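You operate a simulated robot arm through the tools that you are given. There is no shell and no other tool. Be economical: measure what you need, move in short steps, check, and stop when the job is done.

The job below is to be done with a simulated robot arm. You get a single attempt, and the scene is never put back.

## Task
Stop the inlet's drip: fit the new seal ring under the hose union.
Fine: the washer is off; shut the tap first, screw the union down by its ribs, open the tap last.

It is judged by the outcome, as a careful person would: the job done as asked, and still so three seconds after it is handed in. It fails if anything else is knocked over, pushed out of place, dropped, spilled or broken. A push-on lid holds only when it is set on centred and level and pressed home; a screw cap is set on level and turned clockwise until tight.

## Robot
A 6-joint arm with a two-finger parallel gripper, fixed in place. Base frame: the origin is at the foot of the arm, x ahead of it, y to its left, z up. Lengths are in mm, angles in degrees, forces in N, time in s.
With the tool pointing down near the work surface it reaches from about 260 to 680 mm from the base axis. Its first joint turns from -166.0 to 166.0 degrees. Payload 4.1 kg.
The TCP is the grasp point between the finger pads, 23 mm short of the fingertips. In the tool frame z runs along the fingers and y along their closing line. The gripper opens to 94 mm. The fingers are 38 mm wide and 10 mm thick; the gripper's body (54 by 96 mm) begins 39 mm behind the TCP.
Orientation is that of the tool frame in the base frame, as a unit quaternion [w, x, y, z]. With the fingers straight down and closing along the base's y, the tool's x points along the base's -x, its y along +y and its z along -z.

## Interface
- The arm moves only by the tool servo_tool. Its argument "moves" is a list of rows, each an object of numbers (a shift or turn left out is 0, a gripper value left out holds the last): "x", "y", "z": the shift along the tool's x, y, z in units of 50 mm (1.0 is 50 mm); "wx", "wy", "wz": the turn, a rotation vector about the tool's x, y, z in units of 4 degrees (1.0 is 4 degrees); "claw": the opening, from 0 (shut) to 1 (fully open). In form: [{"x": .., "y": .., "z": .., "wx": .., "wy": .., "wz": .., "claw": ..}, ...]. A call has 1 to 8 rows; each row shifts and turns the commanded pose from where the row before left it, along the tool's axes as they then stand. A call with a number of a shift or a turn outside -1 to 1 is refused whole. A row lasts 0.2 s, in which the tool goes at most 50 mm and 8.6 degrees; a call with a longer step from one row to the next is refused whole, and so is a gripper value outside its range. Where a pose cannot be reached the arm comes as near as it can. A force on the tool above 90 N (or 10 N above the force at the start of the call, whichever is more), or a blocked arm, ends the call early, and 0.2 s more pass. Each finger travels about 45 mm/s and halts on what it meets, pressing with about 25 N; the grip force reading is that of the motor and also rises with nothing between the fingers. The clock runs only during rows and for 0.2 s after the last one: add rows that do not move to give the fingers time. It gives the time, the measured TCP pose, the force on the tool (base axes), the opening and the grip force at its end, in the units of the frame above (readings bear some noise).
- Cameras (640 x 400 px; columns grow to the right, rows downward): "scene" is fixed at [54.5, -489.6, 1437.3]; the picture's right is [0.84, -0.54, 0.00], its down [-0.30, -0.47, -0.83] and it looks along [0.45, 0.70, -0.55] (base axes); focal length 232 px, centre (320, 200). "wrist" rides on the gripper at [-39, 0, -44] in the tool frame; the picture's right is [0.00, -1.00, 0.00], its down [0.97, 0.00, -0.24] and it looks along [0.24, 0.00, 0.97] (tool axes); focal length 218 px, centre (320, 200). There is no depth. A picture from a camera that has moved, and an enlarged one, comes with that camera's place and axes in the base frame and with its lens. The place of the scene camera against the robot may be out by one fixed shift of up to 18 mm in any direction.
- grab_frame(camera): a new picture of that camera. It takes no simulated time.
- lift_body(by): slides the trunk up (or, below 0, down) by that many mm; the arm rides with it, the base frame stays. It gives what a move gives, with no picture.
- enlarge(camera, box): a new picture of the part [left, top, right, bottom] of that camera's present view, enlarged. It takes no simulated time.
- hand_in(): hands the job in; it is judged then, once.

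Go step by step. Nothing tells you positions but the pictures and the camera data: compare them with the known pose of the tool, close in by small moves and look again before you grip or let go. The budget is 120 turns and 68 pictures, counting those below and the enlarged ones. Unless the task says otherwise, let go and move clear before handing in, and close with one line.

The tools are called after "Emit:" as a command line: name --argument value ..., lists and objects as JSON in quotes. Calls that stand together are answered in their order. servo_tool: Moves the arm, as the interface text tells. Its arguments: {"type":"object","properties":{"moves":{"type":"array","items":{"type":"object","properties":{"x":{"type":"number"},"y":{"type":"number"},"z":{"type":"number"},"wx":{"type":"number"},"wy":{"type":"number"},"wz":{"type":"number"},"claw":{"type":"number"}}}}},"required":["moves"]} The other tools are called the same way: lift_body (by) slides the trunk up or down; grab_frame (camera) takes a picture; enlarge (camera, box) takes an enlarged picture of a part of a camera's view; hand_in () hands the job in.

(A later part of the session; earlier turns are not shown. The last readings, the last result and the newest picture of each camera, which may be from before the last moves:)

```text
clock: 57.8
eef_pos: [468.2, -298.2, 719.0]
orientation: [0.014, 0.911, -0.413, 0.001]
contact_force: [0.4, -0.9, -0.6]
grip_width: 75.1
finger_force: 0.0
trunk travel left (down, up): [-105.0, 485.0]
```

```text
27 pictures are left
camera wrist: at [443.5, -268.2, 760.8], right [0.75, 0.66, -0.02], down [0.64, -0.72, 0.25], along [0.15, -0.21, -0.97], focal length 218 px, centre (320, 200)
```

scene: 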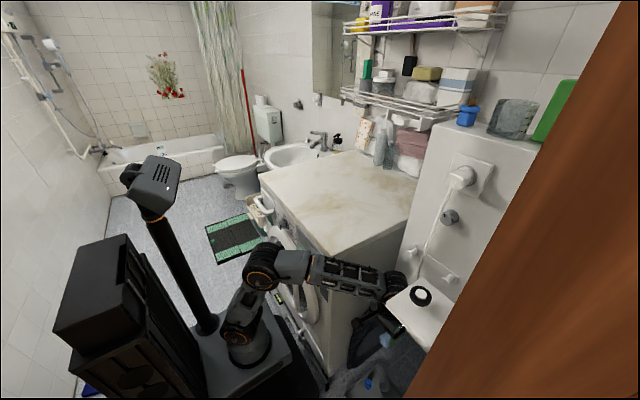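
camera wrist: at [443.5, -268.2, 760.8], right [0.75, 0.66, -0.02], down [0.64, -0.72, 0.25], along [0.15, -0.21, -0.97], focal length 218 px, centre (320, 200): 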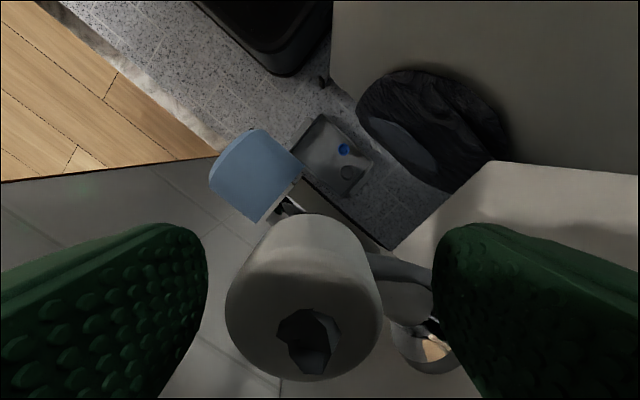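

Clear of contact now and the union is still on its thread, risen about 3 mm. I'll lift slightly and wind the wrist back the other way for a long second bite.

Emit:
servo_tool --moves '[{"z": -0.3, "y": 0.04, "wz": 1}, {"wz": 1}, {"wz": 1}, {"wz": 1}, {"wz": 1}, {"wz": 1}, {"wz": 1}, {"wz": 1}]'

Emit:
servo_tool --moves '[{"wz": 1}, {"wz": 1}, {"wz": 1}, {"wz": 1}, {"wz": 1}, {"wz": 1}, {"wz": 1}, {"wz": 1}]'

Emit:
servo_tool --moves '[{"wz": 1}, {"wz": 1}, {"wz": 1}, {"wz": 1}, {"wz": 1}, {"wz": 1}, {"wz": 1}, {"wz": 1}]'

Emit:
servo_tool --moves '[{"wz": 1}, {"wz": 1}, {"wz": 1}, {"wz": 1}, {"wz": 1}, {"wz": 1}, {"wz": 1}, {"wz": 1}]'

Emit:
servo_tool --moves '[{"wz": 1}, {"wz": 1}, {"wz": 1}, {"wz": 1}, {"wz": 1}, {"wz": 1}, {"wz": 1}, {"wz": 1}]'

Emit:
servo_tool --moves '[{"wz": 1}, {"wz": 1}, {"wz": 1}, {"wz": 1}, {"wz": 1}, {"wz": 1}, {"wz": 1}, {"wz": 1}]'

Emit:
servo_tool --moves '[{"wz": 1}, {"wz": 1}, {"wz": 1}, {"wz": 1}, {"wz": 1}, {"wz": 1}, {"wz": 1}, {"wz": 1}]'

Emit:
grab_frame --camera "wrist"

```text
clock: 59.6
eef_pos: [467.2, -297.8, 732.6]
orientation: [0.013, 0.761, -0.649, 0.003]
contact_force: [0.7, -0.3, -0.3]
grip_width: 75.2
finger_force: 0.1
trunk travel left (down, up): [-105.0, 485.0]
```

```text
clock: 61.4
eef_pos: [467.5, -297.4, 731.1]
orientation: [-0.012, -0.553, 0.833, -0.008]
contact_force: [0.0, -0.3, 0.3]
grip_width: 75.1
finger_force: 0.1
trunk travel left (down, up): [-105.0, 485.0]
```

```text
clock: 63.2
eef_pos: [466.4, -298.2, 731.6]
orientation: [-0.01, -0.301, 0.953, -0.011]
contact_force: [0.7, -1.3, -0.8]
grip_width: 75.1
finger_force: 0.1
trunk travel left (down, up): [-105.0, 485.0]
```

```text
clock: 65.0
eef_pos: [466.9, -297.5, 731.6]
orientation: [-0.006, -0.027, 1.0, -0.012]
contact_force: [0.3, -1.2, 0.3]
grip_width: 75.3
finger_force: 0.0
trunk travel left (down, up): [-105.0, 485.0]
```

```text
clock: 66.8
eef_pos: [467.6, -297.9, 732.1]
orientation: [-0.003, 0.249, 0.968, -0.014]
contact_force: [0.9, -0.3, 1.0]
grip_width: 75.1
finger_force: 0.1
trunk travel left (down, up): [-105.0, 485.0]
```

```text
clock: 68.6
eef_pos: [466.2, -298.1, 732.4]
orientation: [0.002, 0.507, 0.862, -0.015]
contact_force: [-0.2, -0.1, 0.1]
grip_width: 75.4
finger_force: 0.0
trunk travel left (down, up): [-105.0, 485.0]
```

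```text
clock: 70.4
eef_pos: [466.2, -297.1, 731.9]
orientation: [0.005, 0.725, 0.689, -0.013]
contact_force: [-0.1, 0.5, -1.0]
grip_width: 75.3
finger_force: 0.0
trunk travel left (down, up): [-105.0, 485.0]
```

```text
26 pictures are left
camera wrist: at [465.4, -335.7, 776.0], right [-1.0, 0.05, 0.01], down [0.05, 0.98, 0.21], along [0.0, 0.21, -0.98], focal length 218 px, centre (320, 200)
```

wrist: 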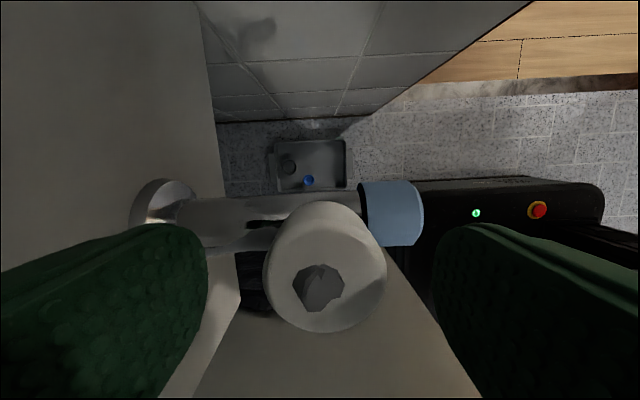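

The wrist is wound back to +93°. I'll level the tool, descend, regrip and unscrew further.

Emit:
servo_tool --moves '[{"wx": -0.15, "wy": 0.37, "x": -0.03, "y": -0.014}, {"z": 0.32}, {"claw": 0.2}, {}, {}, {"wz": -1}, {"wz": -1}, {"wz": -1}]'

Emit:
servo_tool --moves '[{"wz": -1}, {"wz": -1}, {"wz": -1}, {"wz": -1}, {"wz": -1}, {"wz": -1}, {"wz": -1}, {"wz": -1}]'

```text
clock: 72.2
eef_pos: [465.2, -301.0, 716.9]
orientation: [0.0, 0.648, 0.761, 0.0]
contact_force: [-10.0, 2.4, 4.8]
grip_width: 33.9
finger_force: 25.4
trunk travel left (down, up): [-105.0, 485.0]
```

```text
clock: 74.0
eef_pos: [464.9, -300.6, 717.6]
orientation: [0.003, 0.413, 0.911, -0.001]
contact_force: [-12.5, -7.3, 24.8]
grip_width: 33.7
finger_force: 25.1
trunk travel left (down, up): [-105.0, 485.0]
```

Emit:
servo_tool --moves '[{"wz": -1, "z": -0.03}, {"wz": -1, "z": -0.008}, {"wz": -1, "z": -0.008}, {"wz": -1, "z": -0.008}, {"wz": -1, "z": -0.008}, {"wz": -1, "z": -0.008}, {"wz": -1, "z": -0.008}, {"wz": -1, "z": -0.008}]'

Emit:
servo_tool --moves '[{"wz": -1, "z": -0.006}, {"wz": -1, "z": -0.006}, {"wz": -1, "z": -0.006}, {"wz": -1, "z": -0.006}, {"wz": -1, "z": -0.006}, {"wz": -1, "z": -0.006}, {"wz": -1, "z": -0.006}, {"wz": -1, "z": -0.006}]'

Emit:
grab_frame --camera "wrist"

```text
clock: 75.8
eef_pos: [466.2, -299.2, 718.9]
orientation: [0.0, 0.146, 0.989, 0.0]
contact_force: [-13.9, -9.5, 3.2]
grip_width: 34.2
finger_force: 24.9
trunk travel left (down, up): [-105.0, 485.0]
```

```text
clock: 77.6
eef_pos: [465.1, -300.0, 722.6]
orientation: [0.0, -0.132, 0.991, 0.0]
contact_force: [-16.8, -3.4, -1.9]
grip_width: 33.8
finger_force: 24.9
trunk travel left (down, up): [-105.0, 485.0]
```

```text
25 pictures are left
camera wrist: at [503.5, -289.9, 766.7], right [0.26, -0.96, 0.0], down [-0.94, -0.26, 0.24], along [-0.23, -0.06, -0.97], focal length 218 px, centre (320, 200)
```

wrist: 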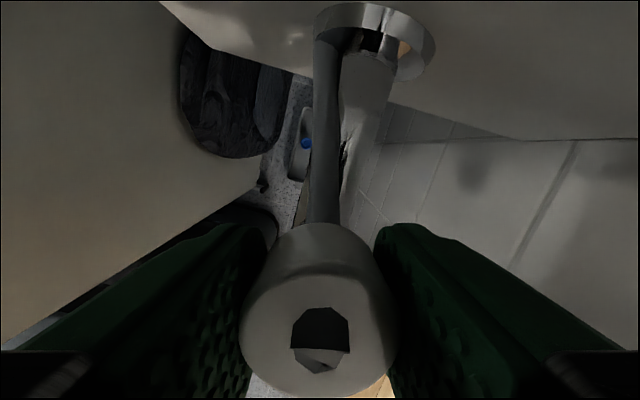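

Emit:
servo_tool --moves '[{"wz": -1, "z": -0.006}, {"wz": -1, "z": -0.006}, {"wz": -1, "z": -0.006}, {"wz": -1, "z": -0.006}, {"wz": -1, "z": -0.006}, {"wz": -1, "z": -0.006}, {"wz": -1, "z": -0.006}, {"wz": -1, "z": -0.006}]'

Emit:
servo_tool --moves '[{"wz": -1, "z": -0.006}, {"wz": -1, "z": -0.006}, {"wz": -1, "z": -0.006}, {"wz": -1, "z": -0.006}, {"wz": -1, "z": -0.006}, {"wz": -1, "z": -0.006}, {"wz": -1, "z": -0.006}, {"wz": -1, "z": -0.006}]'

Emit:
servo_tool --moves '[{"wz": -1, "z": -0.006}, {"wz": -1, "z": -0.006}, {"wz": -1, "z": -0.006}, {"wz": -1, "z": -0.006}, {"wz": -1, "z": -0.006}, {"wz": -1, "z": -0.006}]'

Emit:
grab_frame --camera "wrist"

```text
clock: 79.4
eef_pos: [465.6, -299.5, 725.1]
orientation: [0.0, -0.401, 0.916, -0.001]
contact_force: [-16.2, 3.4, -1.7]
grip_width: 33.7
finger_force: 24.8
trunk travel left (down, up): [-105.0, 485.0]
```

```text
clock: 81.2
eef_pos: [466.1, -297.9, 726.9]
orientation: [-0.001, -0.638, 0.77, 0.0]
contact_force: [-20.7, 13.0, -0.5]
grip_width: 33.8
finger_force: 25.0
trunk travel left (down, up): [-105.0, 485.0]
```

```text
clock: 82.6
eef_pos: [467.0, -299.7, 730.2]
orientation: [-0.001, 0.784, -0.621, 0.001]
contact_force: [-0.4, -0.1, -0.9]
grip_width: 33.8
finger_force: 24.9
trunk travel left (down, up): [-105.0, 485.0]
```

```text
24 pictures are left
camera wrist: at [458.4, -261.9, 773.3], right [0.97, 0.23, 0.0], down [0.22, -0.94, 0.24], along [0.06, -0.24, -0.97], focal length 218 px, centre (320, 200)
```

wrist: 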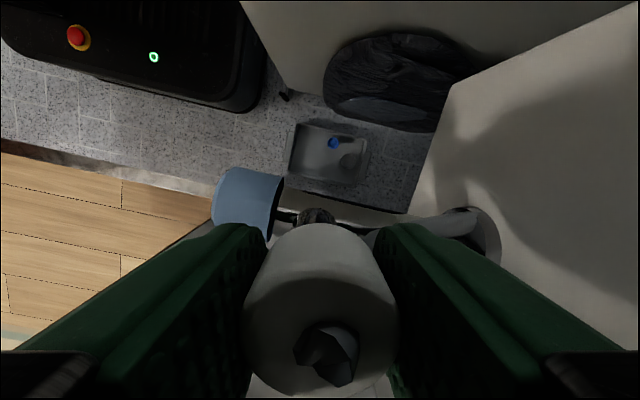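

The force has dropped to zero and the thread end shows below, so the union is off. I'll lift it a little, then back out under the shelf the way I came.

Emit:
servo_tool --moves '[{"z": -0.2}, {"z": -0.25}, {"x": -0.26, "y": 0.8}, {"x": -0.26, "y": 0.8}, {"x": -0.26, "y": 0.8}, {}]'

Emit:
servo_tool --moves '[{"wz": 1}, {"wz": 1}, {"wz": 1}, {"wz": 1}, {"wz": 1}, {"wz": 1}, {"wz": 1}, {"wz": 1}]'

Emit:
servo_tool --moves '[{"wz": 1}, {"wz": 1}, {"wz": 1}, {"wz": 1}, {"wz": 1}, {"wz": 1}, {"wz": 1}, {"wz": 1}]'

Emit:
servo_tool --moves '[{"wz": 1}, {"wz": 1}, {"wz": 1}, {"wz": 1}, {"wz": 1}, {"wz": 1}, {"wz": 1}, {"wz": 1}]'

Emit:
grab_frame --camera "wrist"

```text
clock: 84.0
eef_pos: [342.5, -288.4, 750.6]
orientation: [0.0, 0.784, -0.621, 0.0]
contact_force: [-0.4, -0.3, -0.6]
grip_width: 33.7
finger_force: 24.8
trunk travel left (down, up): [-105.0, 485.0]
```

```text
clock: 85.8
eef_pos: [340.6, -288.9, 750.5]
orientation: [0.0, -0.581, 0.814, 0.0]
contact_force: [0.6, -0.2, -0.1]
grip_width: 33.0
finger_force: 24.9
trunk travel left (down, up): [-105.0, 485.0]
```

```text
clock: 87.6
eef_pos: [340.8, -289.5, 751.4]
orientation: [0.0, -0.335, 0.942, -0.001]
contact_force: [0.2, -0.5, -0.6]
grip_width: 33.5
finger_force: 24.4
trunk travel left (down, up): [-105.0, 485.0]
```

```text
clock: 89.4
eef_pos: [340.8, -290.0, 751.2]
orientation: [0.0, -0.062, 0.998, -0.001]
contact_force: [0.0, 0.2, 0.0]
grip_width: 33.1
finger_force: 25.1
trunk travel left (down, up): [-105.0, 485.0]
```

```text
23 pictures are left
camera wrist: at [379.4, -284.5, 794.6], right [0.12, -0.99, 0.0], down [-0.96, -0.12, 0.24], along [-0.24, -0.03, -0.97], focal length 218 px, centre (320, 200)
```

wrist: 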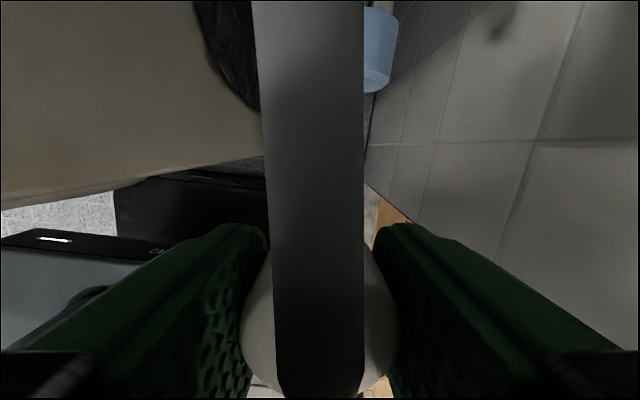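

A grey strip now runs from the union towards the panel. It may be the hose still attached to it, so I'll check before going further.

Emit:
enlarge --camera "scene" --box '[350, 250, 460, 390]'

```text
2.86 times, centred on (405, 320) of scene
camera zoom: at [54.5, -489.6, 1437.3], right [0.84, -0.54, 0.0], down [-0.3, -0.47, -0.83], along [0.45, 0.7, -0.55], focal length 664 px, centre (77, -143)
```

zoom: 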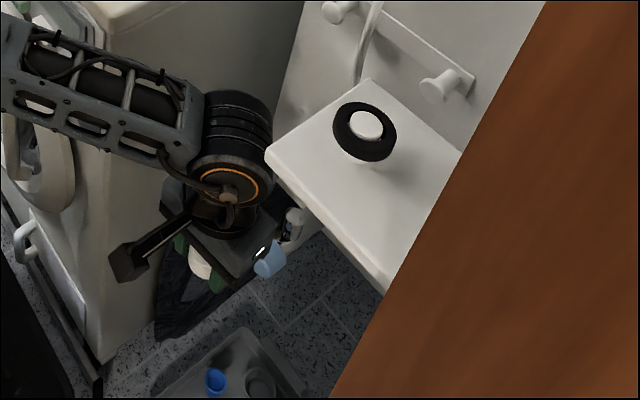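

Emit:
servo_tool --moves '[{"x": 0.5}, {"wz": 1}, {"wz": 0.8}, {}]'

Emit:
grab_frame --camera "wrist"

```text
clock: 90.4
eef_pos: [315.2, -293.1, 751.1]
orientation: [-0.001, 0.001, 1.0, 0.001]
contact_force: [-0.6, -0.2, -1.0]
grip_width: 33.2
finger_force: 24.7
trunk travel left (down, up): [-105.0, 485.0]
```

```text
21 pictures are left
camera wrist: at [354.8, -292.8, 794.6], right [0.0, -1.0, 0.0], down [-0.97, 0.0, 0.24], along [-0.24, 0.0, -0.97], focal length 218 px, centre (320, 200)
```

wrist: 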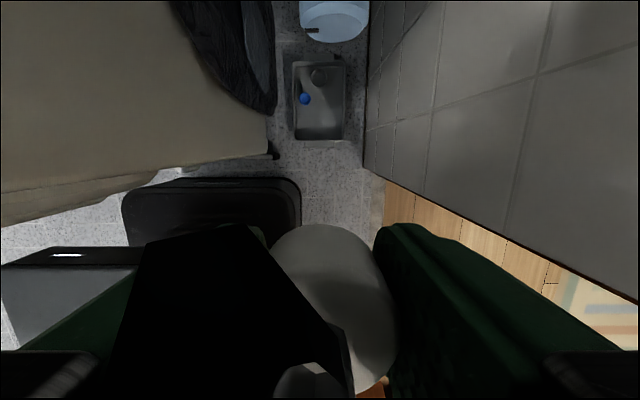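

Something dark and loose moves with the union. I'll raise in small steps while watching the force, and look from the scene camera.

Emit:
servo_tool --moves '[{"x": 0.4, "y": 0.3}, {"y": 0.3}, {}]'

Emit:
lift_body --by 120

Emit:
lift_body --by 130

Emit:
grab_frame --camera "scene"

Emit:
grab_frame --camera "wrist"

```text
clock: 91.2
eef_pos: [296.0, -263.4, 752.3]
orientation: [0.0, 0.0, 1.0, 0.0]
contact_force: [-0.4, 0.0, -0.4]
grip_width: 33.5
finger_force: 24.7
trunk travel left (down, up): [-105.0, 485.0]
```

```text
clock: 92.7
eef_pos: [295.4, -263.1, 871.5]
orientation: [0.0, 0.0, 1.0, 0.0]
contact_force: [0.5, -0.4, -0.3]
grip_width: 33.2
finger_force: 25.0
trunk travel left (down, up): [-225.0, 365.0]
```

```text
clock: 94.3
eef_pos: [295.8, -262.7, 1002.5]
orientation: [0.0, 0.0, 1.0, 0.001]
contact_force: [0.2, 0.1, -0.2]
grip_width: 33.2
finger_force: 25.2
trunk travel left (down, up): [-355.0, 235.0]
```

```text
20 pictures are left
```

scene: 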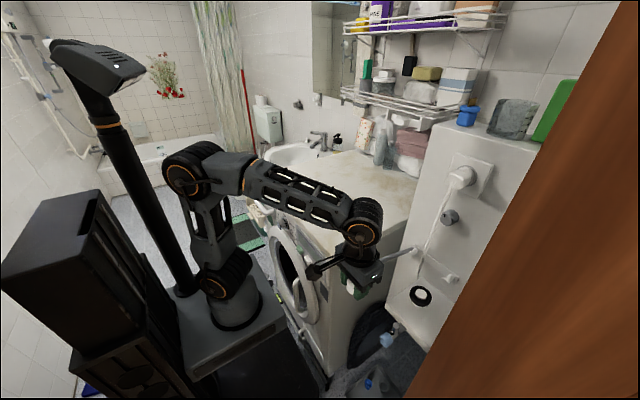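

```text
19 pictures are left
camera wrist: at [334.6, -263.6, 1044.8], right [0.0, -1.0, 0.0], down [-0.97, 0.0, 0.24], along [-0.24, 0.0, -0.97], focal length 218 px, centre (320, 200)
```

wrist: 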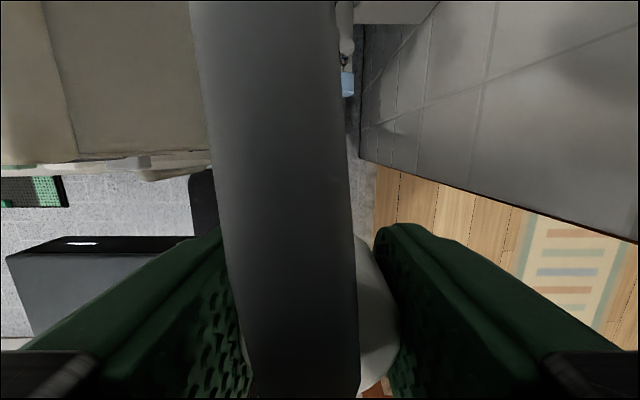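

Emit:
enlarge --camera "scene" --box '[320, 200, 460, 320]'

```text
3.33 times, centred on (390, 260) of scene
camera zoom: at [54.5, -489.6, 1437.3], right [0.84, -0.54, 0.0], down [-0.3, -0.47, -0.83], along [0.45, 0.7, -0.55], focal length 775 px, centre (87, 0)
```

zoom: 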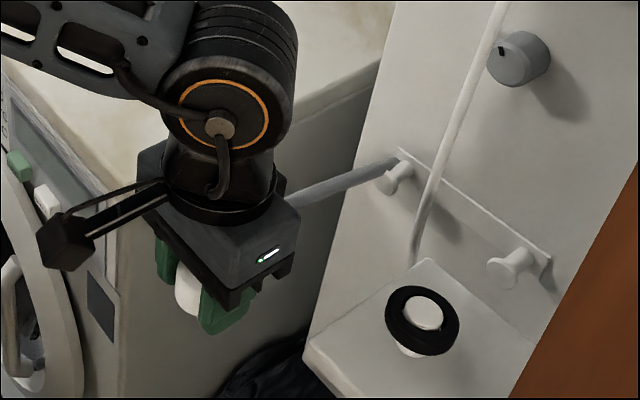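

The hose is a loose tail that follows the union without pulling. I'll carry the union to the washer top just beside the panel, around (390, -75), and check the surface there.

Emit:
servo_tool --moves '[{"x": -0.376, "y": 0.75}, {"x": -0.376, "y": 0.75}, {"x": -0.376, "y": 0.75}, {"x": -0.376, "y": 0.75}, {"x": -0.376, "y": 0.75}, {}]'

Emit:
grab_frame --camera "wrist"

Emit:
grab_frame --camera "scene"

```text
clock: 95.7
eef_pos: [391.4, -74.0, 1000.2]
orientation: [0.001, 0.001, 1.0, 0.001]
contact_force: [0.6, 0.5, 0.4]
grip_width: 33.4
finger_force: 25.0
trunk travel left (down, up): [-355.0, 235.0]
```

```text
17 pictures are left
camera wrist: at [430.1, -74.8, 1044.7], right [0.0, -1.0, 0.0], down [-0.97, 0.0, 0.24], along [-0.24, 0.0, -0.97], focal length 218 px, centre (320, 200)
```

wrist: 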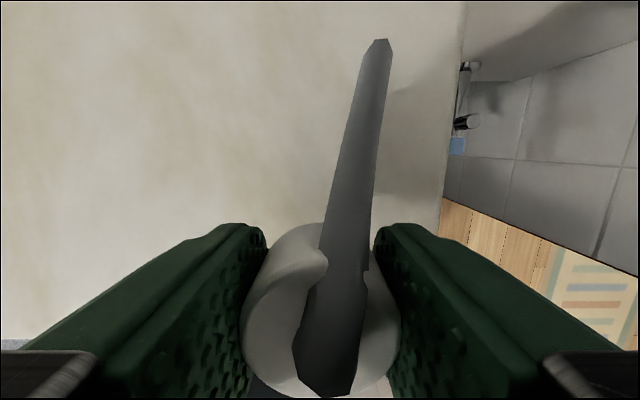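

```text
16 pictures are left
```

scene: 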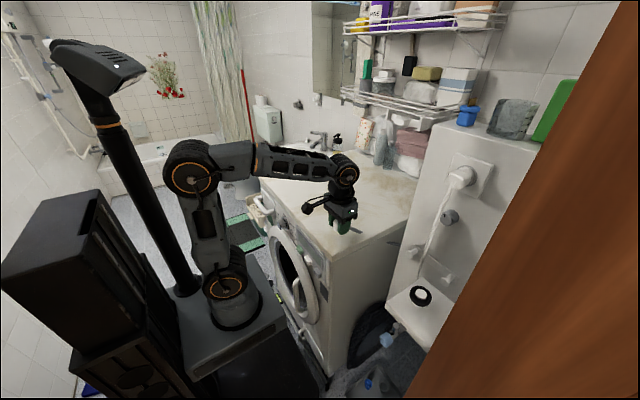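

The hose tail is free, about 80 mm long, hinged on the union. I'll lower gently onto the washer top.

Emit:
servo_tool --moves '[{"z": 0.3}, {"z": 0.3}, {}]'

Emit:
enlarge --camera "scene" --box '[300, 150, 390, 270]'

```text
clock: 96.5
eef_pos: [390.6, -75.8, 973.2]
orientation: [0.003, -0.001, 1.0, 0.0]
contact_force: [-0.5, -1.0, 17.9]
grip_width: 33.3
finger_force: 25.1
trunk travel left (down, up): [-355.0, 235.0]
```

```text
3.33 times, centred on (345, 210) of scene
camera zoom: at [54.5, -489.6, 1437.3], right [0.84, -0.54, 0.0], down [-0.3, -0.47, -0.83], along [0.45, 0.7, -0.55], focal length 775 px, centre (237, 167)
```

zoom: 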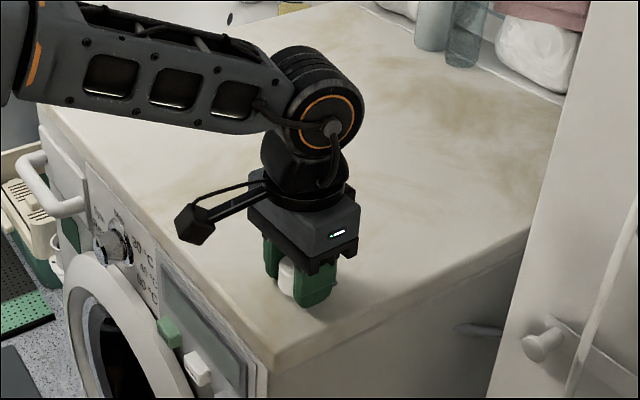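

Contact at TCP z 973, so the surface is near z 950. I'll ease off, open, lift away and look.

Emit:
servo_tool --moves '[{"z": -0.05}, {"claw": 0.5}, {}, {}, {"z": -0.3}, {"z": -0.5}, {"z": -0.8}, {}]'

Emit:
grab_frame --camera "wrist"

```text
clock: 98.3
eef_pos: [390.5, -76.5, 1054.7]
orientation: [0.0, 0.0, 1.0, 0.0]
contact_force: [0.3, -0.5, -0.2]
grip_width: 47.0
finger_force: 0.1
trunk travel left (down, up): [-355.0, 235.0]
```

```text
14 pictures are left
camera wrist: at [429.2, -76.6, 1097.6], right [0.0, -1.0, 0.0], down [-0.97, 0.0, 0.24], along [-0.24, 0.0, -0.97], focal length 218 px, centre (320, 200)
```

wrist: 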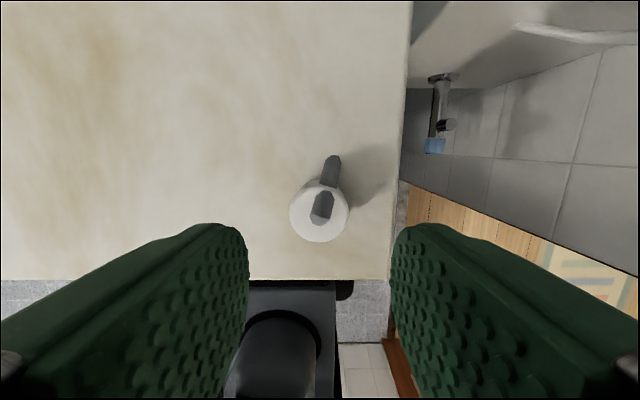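

The union stands upright at (391, -76). Now the ring: I'll raise and cross over to above the shelf.

Emit:
lift_body --by 80

Emit:
servo_tool --moves '[{"y": -0.87, "x": 0.11, "claw": 0.6}, {"y": -0.87, "x": 0.11}, {"y": -0.87, "x": 0.11}, {"y": -0.87, "x": 0.11}, {"y": -0.87, "x": 0.11}, {"y": -0.87, "x": 0.11}, {"y": -0.87, "x": 0.11}, {}]'

Emit:
grab_frame --camera "wrist"

```text
clock: 99.5
eef_pos: [390.5, -76.3, 1133.3]
orientation: [0.0, 0.0, 1.0, 0.0]
contact_force: [0.0, -0.3, -0.3]
grip_width: 46.9
finger_force: 0.0
trunk travel left (down, up): [-435.0, 155.0]
```

```text
clock: 101.3
eef_pos: [350.7, -382.4, 1133.5]
orientation: [0.0, 0.0, 1.0, 0.0]
contact_force: [-0.5, -0.5, -0.3]
grip_width: 56.6
finger_force: 0.0
trunk travel left (down, up): [-435.0, 155.0]
```

```text
13 pictures are left
camera wrist: at [389.9, -381.7, 1176.6], right [0.0, -1.0, 0.0], down [-0.97, 0.0, 0.24], along [-0.24, 0.0, -0.97], focal length 218 px, centre (320, 200)
```

wrist: 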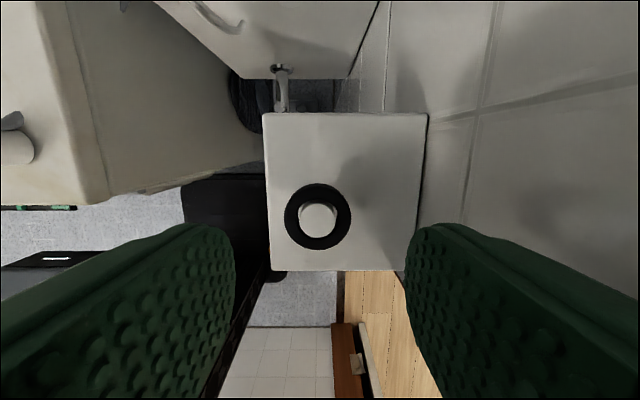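

The ring is centred at (350.5, -380.5) with the shelf top near z 1036. I'll descend partway and check the height against the fingertips.

Emit:
servo_tool --moves '[{"z": 0.5, "y": 0.03}, {"z": 0.56}, {}]'

Emit:
grab_frame --camera "wrist"

Emit:
enlarge --camera "scene" --box '[380, 250, 460, 320]'

```text
clock: 102.1
eef_pos: [352.5, -378.9, 1079.7]
orientation: [0.0, 0.0, 1.0, 0.001]
contact_force: [0.7, 0.3, -0.2]
grip_width: 56.1
finger_force: 0.1
trunk travel left (down, up): [-435.0, 155.0]
```

```text
12 pictures are left
camera wrist: at [390.4, -380.2, 1123.7], right [0.0, -1.0, 0.0], down [-0.97, 0.0, 0.24], along [-0.24, 0.0, -0.97], focal length 218 px, centre (320, 200)
```

wrist: 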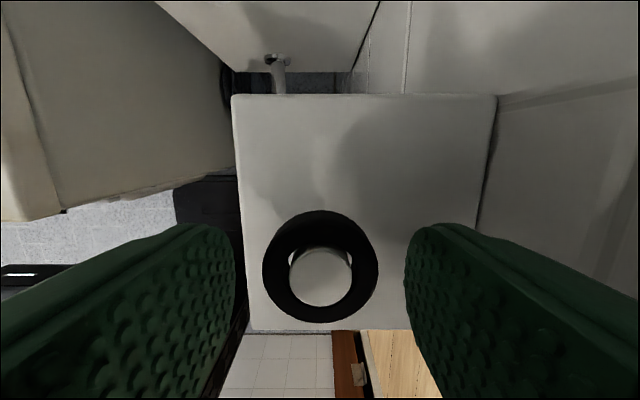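

```text
5.71 times, centred on (420, 285) of scene
camera zoom: at [54.5, -489.6, 1437.3], right [0.84, -0.54, 0.0], down [-0.3, -0.47, -0.83], along [0.45, 0.7, -0.55], focal length 1329 px, centre (-251, -286)
```

zoom: 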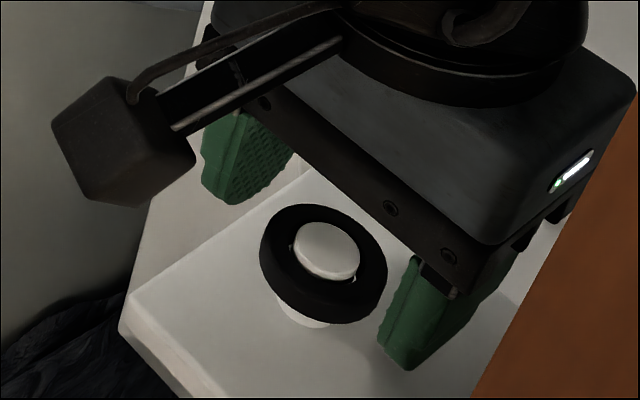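

The ring's mid-height is about z 1055 and the fingertips are at 1057. I'll go down 7 mm, close on it and lift straight up.

Emit:
servo_tool --moves '[{"z": 0.15}, {}, {"claw": 0.3}, {}, {}, {"z": -0.2}, {"z": -0.4}, {"z": -0.4}]'

Emit:
grab_frame --camera "wrist"

```text
clock: 103.9
eef_pos: [351.4, -378.4, 1126.0]
orientation: [0.0, 0.0, 1.0, 0.001]
contact_force: [0.0, 0.1, -0.2]
grip_width: 34.2
finger_force: 24.9
trunk travel left (down, up): [-435.0, 155.0]
```

```text
10 pictures are left
camera wrist: at [390.4, -378.5, 1167.6], right [0.0, -1.0, 0.0], down [-0.97, 0.0, 0.24], along [-0.24, 0.0, -0.97], focal length 218 px, centre (320, 200)
```

wrist: 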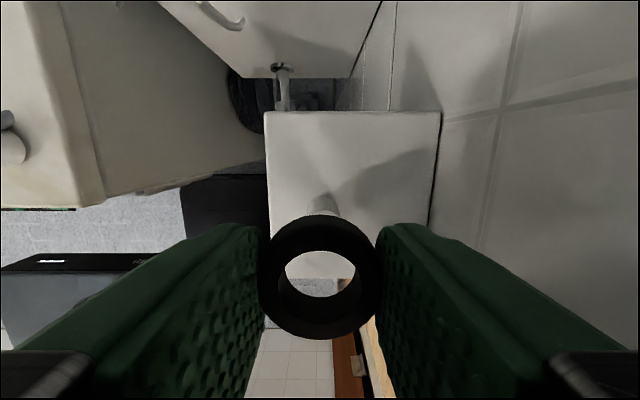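

The ring is held, hanging at about TCP −18. I'll carry it out past the shelf, lower the trunk and come in under the shelf to the stub.

Emit:
servo_tool --moves '[{"x": 0.3, "y": 0.57}, {"x": 0.3, "y": 0.57}, {"x": 0.3, "y": 0.57}, {"x": 0.2, "y": 0.57}, {}]'

Emit:
lift_body --by -372

Emit:
servo_tool --moves '[{"x": -0.45, "y": -0.3}, {"x": -0.55, "y": -0.3}, {"x": -0.6, "y": -0.1}, {"x": -0.6}, {"x": -0.3}, {}]'

Emit:
grab_frame --camera "wrist"

```text
clock: 105.1
eef_pos: [295.8, -264.0, 1123.0]
orientation: [0.0, 0.0, 1.0, 0.0]
contact_force: [0.8, 0.0, -0.4]
grip_width: 34.4
finger_force: 25.0
trunk travel left (down, up): [-435.0, 155.0]
```

```text
clock: 108.7
eef_pos: [296.1, -265.5, 750.9]
orientation: [-0.001, 0.001, 1.0, 0.0]
contact_force: [-0.4, -0.1, -0.1]
grip_width: 34.5
finger_force: 25.2
trunk travel left (down, up): [-63.0, 527.0]
```

```text
clock: 110.1
eef_pos: [420.8, -300.4, 750.5]
orientation: [0.0, -0.001, 1.0, 0.0]
contact_force: [0.8, -0.2, 0.3]
grip_width: 34.3
finger_force: 25.4
trunk travel left (down, up): [-63.0, 527.0]
```

```text
9 pictures are left
camera wrist: at [460.8, -301.8, 794.6], right [0.0, -1.0, 0.0], down [-0.97, 0.0, 0.24], along [-0.24, 0.0, -0.97], focal length 218 px, centre (320, 200)
```

wrist: 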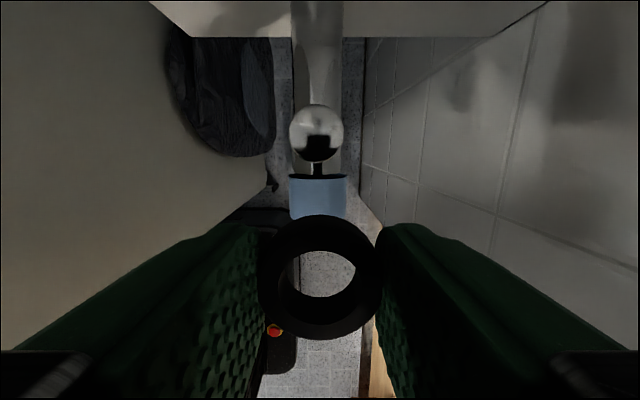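

The stub's axis lies about 45 mm ahead and 1.6 mm left. I'll move the ring over it and check the alignment through the hole.

Emit:
servo_tool --moves '[{"x": -0.45, "y": 0.032}, {"x": -0.456}, {}]'

Emit:
enlarge --camera "wrist" --box '[230, 170, 410, 400]'

```text
clock: 110.9
eef_pos: [466.5, -300.8, 750.7]
orientation: [0.0, 0.0, 1.0, 0.0]
contact_force: [0.2, -0.5, 0.0]
grip_width: 34.7
finger_force: 24.3
trunk travel left (down, up): [-63.0, 527.0]
```

```text
1.74 times, centred on (320, 285) of wrist
camera zoom: at [505.2, -300.3, 794.5], right [0.0, -1.0, 0.0], down [-0.97, 0.0, 0.24], along [-0.24, 0.0, -0.97], focal length 380 px, centre (320, 52)
```

zoom: 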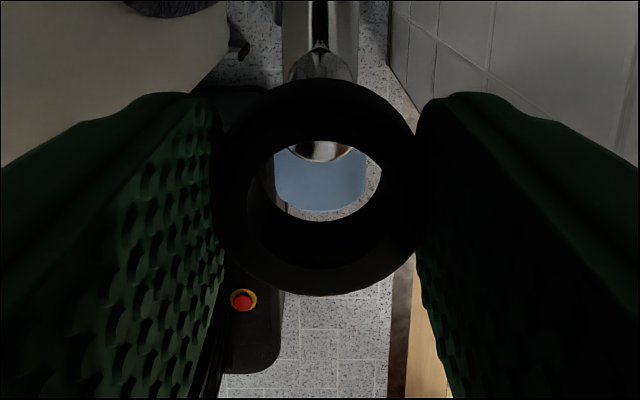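

Alignment looks right. I'll lower slowly and watch the force.

Emit:
servo_tool --moves '[{"z": 0.3}, {"z": 0.1}, {"z": 0.06}, {"z": 0.06}, {"z": 0.06}, {}]'

```text
clock: 112.3
eef_pos: [465.7, -299.8, 722.1]
orientation: [0.0, 0.0, 1.0, 0.0]
contact_force: [-10.2, -1.0, 0.2]
grip_width: 34.3
finger_force: 25.6
trunk travel left (down, up): [-63.0, 527.0]
```

The ring is around the stub with no vertical load and only a slight side push. I'll trim x and continue down.

Emit:
servo_tool --moves '[{"x": 0.014}, {"z": 0.06}, {"z": 0.06}, {"z": 0.05}, {}]'

```text
clock: 113.5
eef_pos: [467.1, -299.4, 713.4]
orientation: [0.0, 0.0, 1.0, 0.0]
contact_force: [-4.4, -5.8, 0.4]
grip_width: 34.3
finger_force: 25.0
trunk travel left (down, up): [-63.0, 527.0]
```

Emit:
servo_tool --moves '[{"z": 0.04}, {"z": 0.04}, {"z": 0.04}, {}]'

Emit:
enlarge --camera "wrist" --box '[230, 170, 410, 400]'

```text
clock: 114.5
eef_pos: [466.7, -299.7, 707.3]
orientation: [0.0, 0.001, 1.0, 0.0]
contact_force: [-2.5, -8.1, -0.8]
grip_width: 34.1
finger_force: 24.7
trunk travel left (down, up): [-63.0, 527.0]
```

```text
1.74 times, centred on (320, 285) of wrist
camera zoom: at [504.9, -300.2, 750.4], right [0.0, -1.0, 0.0], down [-0.97, 0.0, 0.24], along [-0.24, 0.0, -0.97], focal length 380 px, centre (320, 52)
```

zoom: 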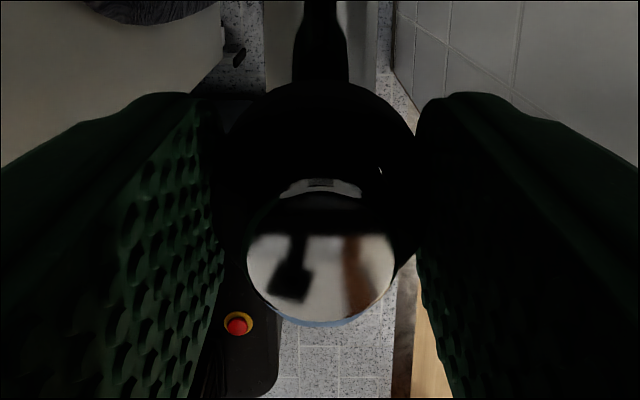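

Emit:
servo_tool --moves '[{"z": 0.03}, {"z": 0.03}, {"z": 0.03}, {}]'

```text
clock: 115.5
eef_pos: [466.2, -300.8, 702.6]
orientation: [-0.001, 0.001, 1.0, 0.0]
contact_force: [-4.2, -10.4, 0.9]
grip_width: 34.4
finger_force: 24.9
trunk travel left (down, up): [-63.0, 527.0]
```

Emit:
servo_tool --moves '[{"z": 0.03}, {"z": 0.03}, {"z": 0.03}, {}]'

```text
clock: 116.5
eef_pos: [465.7, -298.6, 698.5]
orientation: [0.001, 0.0, 1.0, 0.0]
contact_force: [5.0, -14.6, 0.8]
grip_width: 34.3
finger_force: 24.6
trunk travel left (down, up): [-63.0, 527.0]
```

There is still no seat contact, but the ring is well down the stub. I'll release, raise and look.

Emit:
servo_tool --moves '[{"claw": 0.6}, {}, {}, {"z": -0.6}, {"z": -0.7}, {"x": 0.5}, {"x": 0.5}, {}]'

Emit:
enlarge --camera "wrist" --box '[230, 40, 410, 240]'

```text
clock: 118.3
eef_pos: [416.1, -299.7, 764.0]
orientation: [-0.001, 0.0, 1.0, 0.0]
contact_force: [-1.2, 0.0, 0.1]
grip_width: 56.2
finger_force: 0.1
trunk travel left (down, up): [-63.0, 527.0]
```

```text
2.00 times, centred on (320, 140) of wrist
camera zoom: at [455.4, -300.5, 807.1], right [0.0, -1.0, 0.0], down [-0.97, 0.0, 0.24], along [-0.24, 0.0, -0.97], focal length 436 px, centre (320, 320)
```

zoom: 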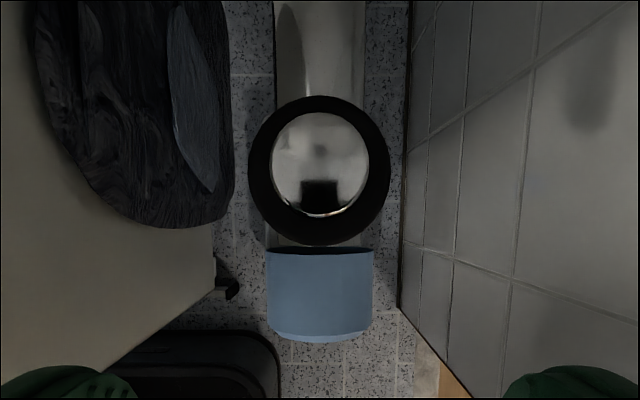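

The ring sits level and concentric on the stub. Now I'll go back for the union on the washer top.

Emit:
servo_tool --moves '[{"x": 0.6}, {"x": 0.6, "y": 0.2}, {"x": 0.6, "y": 0.25}, {"x": 0.6, "y": 0.3}, {}]'

Emit:
lift_body --by 275

Emit:
servo_tool --moves '[{"x": -0.37, "y": 0.75}, {"x": -0.37, "y": 0.75}, {"x": -0.37, "y": 0.75}, {"x": -0.38, "y": 0.75}, {"x": -0.38, "y": 0.72}, {}]'

Emit:
grab_frame --camera "wrist"

```text
clock: 119.5
eef_pos: [296.9, -259.7, 762.0]
orientation: [-0.001, 0.0, 1.0, 0.0]
contact_force: [1.5, -0.7, 0.3]
grip_width: 56.3
finger_force: 0.1
trunk travel left (down, up): [-63.0, 527.0]
```

```text
clock: 122.3
eef_pos: [296.9, -260.8, 1037.8]
orientation: [0.001, 0.0, 1.0, 0.001]
contact_force: [-0.2, 0.1, -0.1]
grip_width: 56.0
finger_force: 0.1
trunk travel left (down, up): [-338.0, 252.0]
```

```text
clock: 123.7
eef_pos: [389.7, -74.8, 1038.1]
orientation: [0.0, 0.001, 1.0, 0.0]
contact_force: [-1.6, 0.5, 0.1]
grip_width: 56.2
finger_force: 0.2
trunk travel left (down, up): [-338.0, 252.0]
```

```text
5 pictures are left
camera wrist: at [430.1, -75.6, 1081.8], right [0.0, -1.0, 0.0], down [-0.97, 0.0, 0.24], along [-0.24, 0.0, -0.97], focal length 218 px, centre (320, 200)
```

wrist: 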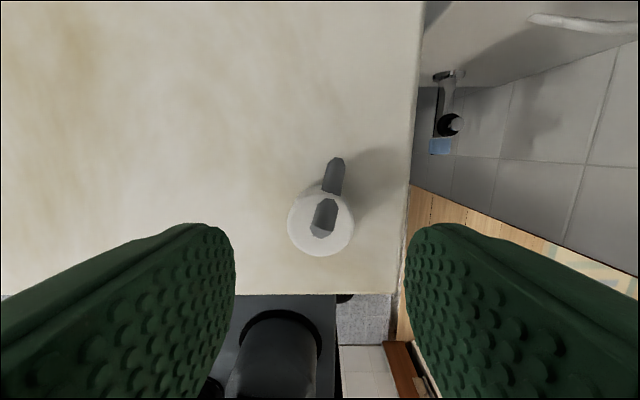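

The union is right below. I'll descend to z≈978, grip and lift.

Emit:
servo_tool --moves '[{"z": 0.5}, {"z": 0.5}, {"z": 0.2}, {"claw": 0.2}, {}, {}, {"z": -0.5}, {"z": -0.5}]'

Emit:
servo_tool --moves '[{"z": -0.2}, {"x": 0.38, "y": -0.72}, {"x": 0.38, "y": -0.75}, {"x": 0.37, "y": -0.75}, {"x": 0.37, "y": -0.75}, {"x": 0.37, "y": -0.75}, {}]'

Emit:
lift_body --by -275

Emit:
servo_tool --moves '[{"x": -0.6, "y": -0.3}, {"x": -0.6, "y": -0.25}, {"x": -0.6, "y": -0.2}, {"x": -0.6}, {"x": -0.5}, {"x": -0.5}, {}]'

```text
clock: 125.5
eef_pos: [389.4, -73.6, 1028.3]
orientation: [0.0, 0.0, 1.0, -0.001]
contact_force: [0.6, 0.4, 0.5]
grip_width: 33.3
finger_force: 25.7
trunk travel left (down, up): [-338.0, 252.0]
```

```text
clock: 127.1
eef_pos: [293.8, -259.2, 1036.2]
orientation: [-0.001, 0.0, 1.0, -0.001]
contact_force: [-0.7, 0.1, -0.6]
grip_width: 33.4
finger_force: 25.5
trunk travel left (down, up): [-338.0, 252.0]
```

```text
clock: 129.9
eef_pos: [292.3, -260.1, 761.3]
orientation: [0.0, -0.001, 1.0, 0.0]
contact_force: [0.0, -0.1, -0.7]
grip_width: 33.2
finger_force: 25.5
trunk travel left (down, up): [-63.0, 527.0]
```

```text
clock: 131.5
eef_pos: [462.9, -296.2, 761.4]
orientation: [0.0, 0.0, 1.0, 0.0]
contact_force: [0.2, 0.4, -0.4]
grip_width: 33.2
finger_force: 25.4
trunk travel left (down, up): [-63.0, 527.0]
```

Holding the union near the stub at z 761. I'll trim x and y and wind the wrist counter-clockwise so there's plenty of clockwise travel.

Emit:
servo_tool --moves '[{"x": -0.07, "y": -0.076}, {"wz": -1}, {"wz": -1}, {"wz": -1}, {"wz": -1}, {"wz": -1}, {"wz": -1}, {"wz": -1}]'

Emit:
servo_tool --moves '[{"wz": -1}, {"wz": -1}, {"wz": -1}, {"wz": -1}, {"wz": -1}, {"wz": -1}, {"wz": -1}, {"wz": -1}]'

Emit:
servo_tool --moves '[{"wz": -1}, {"wz": -1}, {"wz": -1}, {"wz": -1}, {"wz": -1}, {"wz": -1}, {"wz": -1}, {"wz": -1}]'

Emit:
servo_tool --moves '[{"wz": -1}, {"wz": -1}, {"wz": -1}, {"wz": -1}, {}]'

```text
clock: 133.3
eef_pos: [467.7, -300.9, 760.0]
orientation: [0.0, -0.241, 0.97, 0.0]
contact_force: [0.8, 0.0, -0.4]
grip_width: 33.1
finger_force: 24.6
trunk travel left (down, up): [-63.0, 527.0]
```

```text
clock: 135.1
eef_pos: [467.4, -300.9, 761.0]
orientation: [0.0, -0.5, 0.866, 0.0]
contact_force: [-0.6, -0.1, 0.4]
grip_width: 32.8
finger_force: 25.0
trunk travel left (down, up): [-63.0, 527.0]
```

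```text
clock: 136.9
eef_pos: [466.6, -299.5, 762.0]
orientation: [0.0, 0.72, -0.694, -0.001]
contact_force: [-0.4, 0.4, 0.1]
grip_width: 33.3
finger_force: 25.3
trunk travel left (down, up): [-63.0, 527.0]
```

```text
clock: 138.1
eef_pos: [467.6, -299.5, 761.4]
orientation: [0.0, 0.809, -0.588, 0.001]
contact_force: [0.1, -0.6, 0.2]
grip_width: 33.1
finger_force: 25.3
trunk travel left (down, up): [-63.0, 527.0]
```

Yaw is −108°. I'll lower until the union's skirt meets the stub.

Emit:
servo_tool --moves '[{"x": -0.005, "y": 0.015, "z": 0.3}, {"z": 0.1}, {"z": 0.06}, {"z": 0.04}, {}]'

```text
clock: 139.3
eef_pos: [465.5, -299.5, 736.5]
orientation: [0.001, 0.809, -0.588, -0.001]
contact_force: [-20.7, 14.4, -0.9]
grip_width: 33.4
finger_force: 24.3
trunk travel left (down, up): [-63.0, 527.0]
```

The skirt has engaged the stub with a little side load. I'll centre it and start turning clockwise with light downward feed.

Emit:
servo_tool --moves '[{"x": -0.02, "y": 0.015}, {"z": 0.04}, {}]'

Emit:
servo_tool --moves '[{"wz": 1, "z": 0.01}, {"wz": 1, "z": 0.01}, {"wz": 1, "z": 0.01}, {"wz": 1, "z": 0.01}, {"wz": 1, "z": 0.01}, {"wz": 1, "z": 0.01}, {"wz": 1, "z": 0.01}, {"wz": 1, "z": 0.01}]'

```text
clock: 140.1
eef_pos: [464.5, -298.9, 734.3]
orientation: [0.001, 0.808, -0.589, 0.001]
contact_force: [-12.2, 5.7, -0.6]
grip_width: 33.4
finger_force: 25.0
trunk travel left (down, up): [-63.0, 527.0]
```

```text
clock: 141.9
eef_pos: [465.6, -298.7, 731.4]
orientation: [0.001, -0.615, 0.789, -0.001]
contact_force: [-2.4, -4.9, 6.0]
grip_width: 33.2
finger_force: 24.9
trunk travel left (down, up): [-63.0, 527.0]
```

Emit:
servo_tool --moves '[{"wz": 1, "z": 0.005}, {"wz": 1, "z": 0.005}, {"wz": 1, "z": 0.005}, {"wz": 1, "z": 0.005}, {"wz": 1, "z": 0.005}, {"wz": 1, "z": 0.005}, {"wz": 1, "z": 0.005}, {"wz": 1, "z": 0.005}]'

Emit:
servo_tool --moves '[{"wz": 1, "z": 0.005}, {"wz": 1, "z": 0.005}, {"wz": 1, "z": 0.005}, {"wz": 1, "z": 0.005}, {"wz": 1, "z": 0.005}, {"wz": 1, "z": 0.005}, {"wz": 1, "z": 0.005}, {"wz": 1, "z": 0.005}]'

```text
clock: 143.7
eef_pos: [465.5, -299.7, 731.0]
orientation: [0.0, -0.373, 0.928, -0.001]
contact_force: [3.8, -3.6, 13.8]
grip_width: 33.1
finger_force: 24.7
trunk travel left (down, up): [-63.0, 527.0]
```

```text
clock: 145.5
eef_pos: [466.6, -299.7, 726.3]
orientation: [0.001, -0.104, 0.995, -0.001]
contact_force: [15.5, -6.1, 18.4]
grip_width: 33.0
finger_force: 24.8
trunk travel left (down, up): [-63.0, 527.0]
```

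It's threading down. Continuing.

Emit:
servo_tool --moves '[{"wz": 1, "z": 0.003}, {"wz": 1, "z": 0.003}, {"wz": 1, "z": 0.003}, {"wz": 1, "z": 0.003}, {"wz": 1, "z": 0.003}, {"wz": 1, "z": 0.003}, {"wz": 1, "z": 0.003}, {"wz": 1, "z": 0.003}]'

Emit:
servo_tool --moves '[{"wz": 1, "z": 0.004}, {"wz": 1, "z": 0.004}, {"wz": 1, "z": 0.004}, {"wz": 1, "z": 0.004}, {"wz": 1, "z": 0.004}, {"wz": 1, "z": 0.004}, {"wz": 1, "z": 0.004}, {"wz": 1, "z": 0.004}]'

```text
clock: 147.3
eef_pos: [466.1, -299.4, 725.1]
orientation: [-0.001, 0.174, 0.985, 0.0]
contact_force: [14.4, -8.8, 1.0]
grip_width: 33.4
finger_force: 25.1
trunk travel left (down, up): [-63.0, 527.0]
```

```text
clock: 149.1
eef_pos: [464.4, -300.8, 723.4]
orientation: [-0.001, 0.44, 0.898, 0.001]
contact_force: [-1.5, -3.2, -13.8]
grip_width: 33.0
finger_force: 25.2
trunk travel left (down, up): [-63.0, 527.0]
```

Emit:
servo_tool --moves '[{"wz": 1, "z": 0.02}, {"wz": 1, "z": 0.007}, {"wz": 1, "z": 0.007}, {"wz": 1, "z": 0.007}, {"wz": 1, "z": 0.007}, {"wz": 1, "z": 0.007}, {"wz": 1, "z": 0.007}, {"wz": 1, "z": 0.007}]'

Emit:
servo_tool --moves '[{"wz": 1, "z": 0.005}, {"wz": 1, "z": 0.005}, {"wz": 1, "z": 0.005}, {"wz": 1, "z": 0.005}, {"wz": 1, "z": 0.005}, {"wz": 1, "z": 0.005}, {"wz": 1, "z": 0.005}, {"wz": 1, "z": 0.005}]'

```text
clock: 150.9
eef_pos: [465.7, -300.3, 720.5]
orientation: [0.002, 0.67, 0.742, 0.0]
contact_force: [-4.8, -4.7, 3.5]
grip_width: 33.2
finger_force: 24.9
trunk travel left (down, up): [-63.0, 527.0]
```

```text
clock: 152.7
eef_pos: [466.5, -300.3, 719.2]
orientation: [-0.001, 0.849, 0.528, 0.0]
contact_force: [-3.5, -11.2, 6.1]
grip_width: 32.9
finger_force: 24.9
trunk travel left (down, up): [-63.0, 527.0]
```

Emit:
servo_tool --moves '[{"wz": 1, "z": 0.004}, {"wz": 1, "z": 0.004}, {"wz": 1, "z": 0.004}, {"wz": 1, "z": 0.004}, {"wz": 1, "z": 0.004}, {"wz": 1, "z": 0.004}, {"wz": 1, "z": 0.004}, {"wz": 1, "z": 0.004}]'

Emit:
servo_tool --moves '[{"wz": 1, "z": 0.004}, {"wz": 1, "z": 0.004}, {"wz": 1, "z": 0.004}, {"wz": 1, "z": 0.004}, {"wz": 1, "z": 0.004}]'

Emit:
grab_frame --camera "wrist"

```text
clock: 153.5
eef_pos: [460.2, -298.1, 720.1]
orientation: [-0.003, 0.879, 0.478, -0.005]
contact_force: [-48.3, 19.0, -7.8]
grip_width: 41.7
finger_force: 24.7
trunk travel left (down, up): [-63.0, 527.0]
stopped in row 3: the force on the tool passed its limit (the readings are from after the stop); the commanded pose is now the measured one
```

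```text
clock: 153.9
eef_pos: [459.3, -297.0, 720.7]
orientation: [-0.005, 0.882, 0.472, -0.005]
contact_force: [-42.4, 19.0, -4.7]
grip_width: 44.9
finger_force: 25.2
trunk travel left (down, up): [-63.0, 527.0]
stopped in row 2: the force on the tool passed its limit (the readings are from after the stop); the commanded pose is now the measured one
```

```text
4 pictures are left
camera wrist: at [438.8, -329.5, 764.0], right [-0.83, 0.55, 0.01], down [0.54, 0.81, 0.23], along [0.12, 0.2, -0.97], focal length 218 px, centre (320, 200)
```

wrist: 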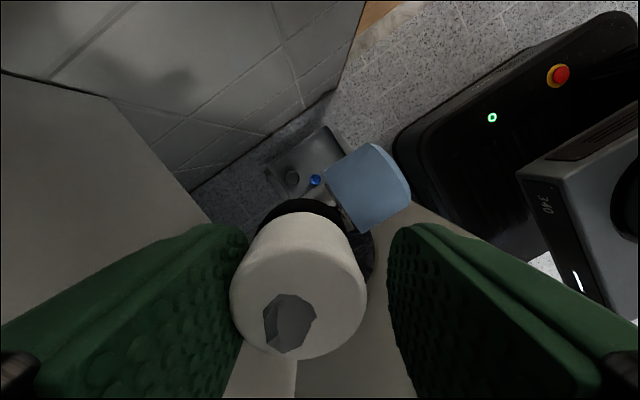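

The wrist reached its other limit at about +123° with the union well down but not yet tight; the ring shows beneath it. I'll open, recentre, wind back and take another bite.

Emit:
servo_tool --moves '[{"claw": 0.75}, {}, {"x": 0.03, "y": 0.15, "wx": -0.19, "wy": 0.06}, {"wz": -1}, {"wz": -1}, {"wz": -1}, {"wz": -1}, {"wz": -1}]'

Emit:
servo_tool --moves '[{"wz": -1}, {"wz": -1}, {"wz": -1}, {"wz": -1}, {"wz": -1}, {"wz": -1}, {"wz": -1}, {"wz": -1}]'

Emit:
servo_tool --moves '[{"wz": -1}, {"wz": -1}, {"wz": -1}, {"wz": -1}, {"wz": -1}, {"wz": -1}, {"wz": -1}, {"wz": -1}]'

Emit:
servo_tool --moves '[{"wz": -1}, {"wz": -1}, {"wz": -1}, {"wz": -1}, {"wz": -1}, {"wz": -1}, {"wz": -1}, {"wz": -1}]'

Emit:
servo_tool --moves '[{"wz": -1}, {"wz": -1}, {"wz": -1}, {"wz": -1}, {"wz": -1}, {"wz": -1}, {"wz": -1}, {"wz": -1}]'

Emit:
servo_tool --moves '[{"wz": -1}, {"wz": -1}, {"wz": -1}, {"wz": -1}, {"wz": -1}, {"wz": -1}, {"wz": -1}, {"wz": -1}]'

Emit:
servo_tool --moves '[{"wz": -1}, {"wz": -1}, {"wz": -1}, {"wz": -1}, {"wz": -1}, {"wz": -1}, {"wz": -1}, {}]'

```text
clock: 154.7
eef_pos: [459.8, -298.5, 720.9]
orientation: [-0.007, 0.88, 0.475, -0.008]
contact_force: [-52.9, 18.6, 10.3]
grip_width: 70.5
finger_force: 0.0
trunk travel left (down, up): [-63.0, 527.0]
stopped in row 4: the force on the tool passed its limit (the readings are from after the stop); the commanded pose is now the measured one
```

```text
clock: 156.5
eef_pos: [462.8, -298.4, 715.7]
orientation: [-0.011, 0.718, 0.696, -0.005]
contact_force: [-0.3, -0.2, -0.4]
grip_width: 70.4
finger_force: 0.1
trunk travel left (down, up): [-63.0, 527.0]
```

```text
clock: 158.3
eef_pos: [463.7, -298.9, 716.1]
orientation: [-0.012, 0.498, 0.867, -0.002]
contact_force: [0.3, -1.2, 0.6]
grip_width: 70.7
finger_force: 0.0
trunk travel left (down, up): [-63.0, 527.0]
```

```text
clock: 160.1
eef_pos: [463.1, -299.7, 717.2]
orientation: [-0.012, 0.24, 0.971, 0.001]
contact_force: [0.6, 0.1, 0.1]
grip_width: 70.5
finger_force: 0.0
trunk travel left (down, up): [-63.0, 527.0]
```

```text
clock: 161.9
eef_pos: [464.2, -298.6, 716.2]
orientation: [-0.011, -0.037, 0.999, 0.004]
contact_force: [0.0, 0.5, 0.4]
grip_width: 70.4
finger_force: 0.1
trunk travel left (down, up): [-63.0, 527.0]
```

```text
clock: 163.7
eef_pos: [463.7, -298.6, 714.9]
orientation: [-0.009, -0.311, 0.95, 0.007]
contact_force: [-0.2, 0.6, 0.5]
grip_width: 70.6
finger_force: 0.2
trunk travel left (down, up): [-63.0, 527.0]
```

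```text
clock: 165.5
eef_pos: [463.7, -299.9, 716.6]
orientation: [-0.008, -0.533, 0.846, 0.01]
contact_force: [-0.1, -0.2, 0.7]
grip_width: 70.5
finger_force: 0.1
trunk travel left (down, up): [-63.0, 527.0]
```

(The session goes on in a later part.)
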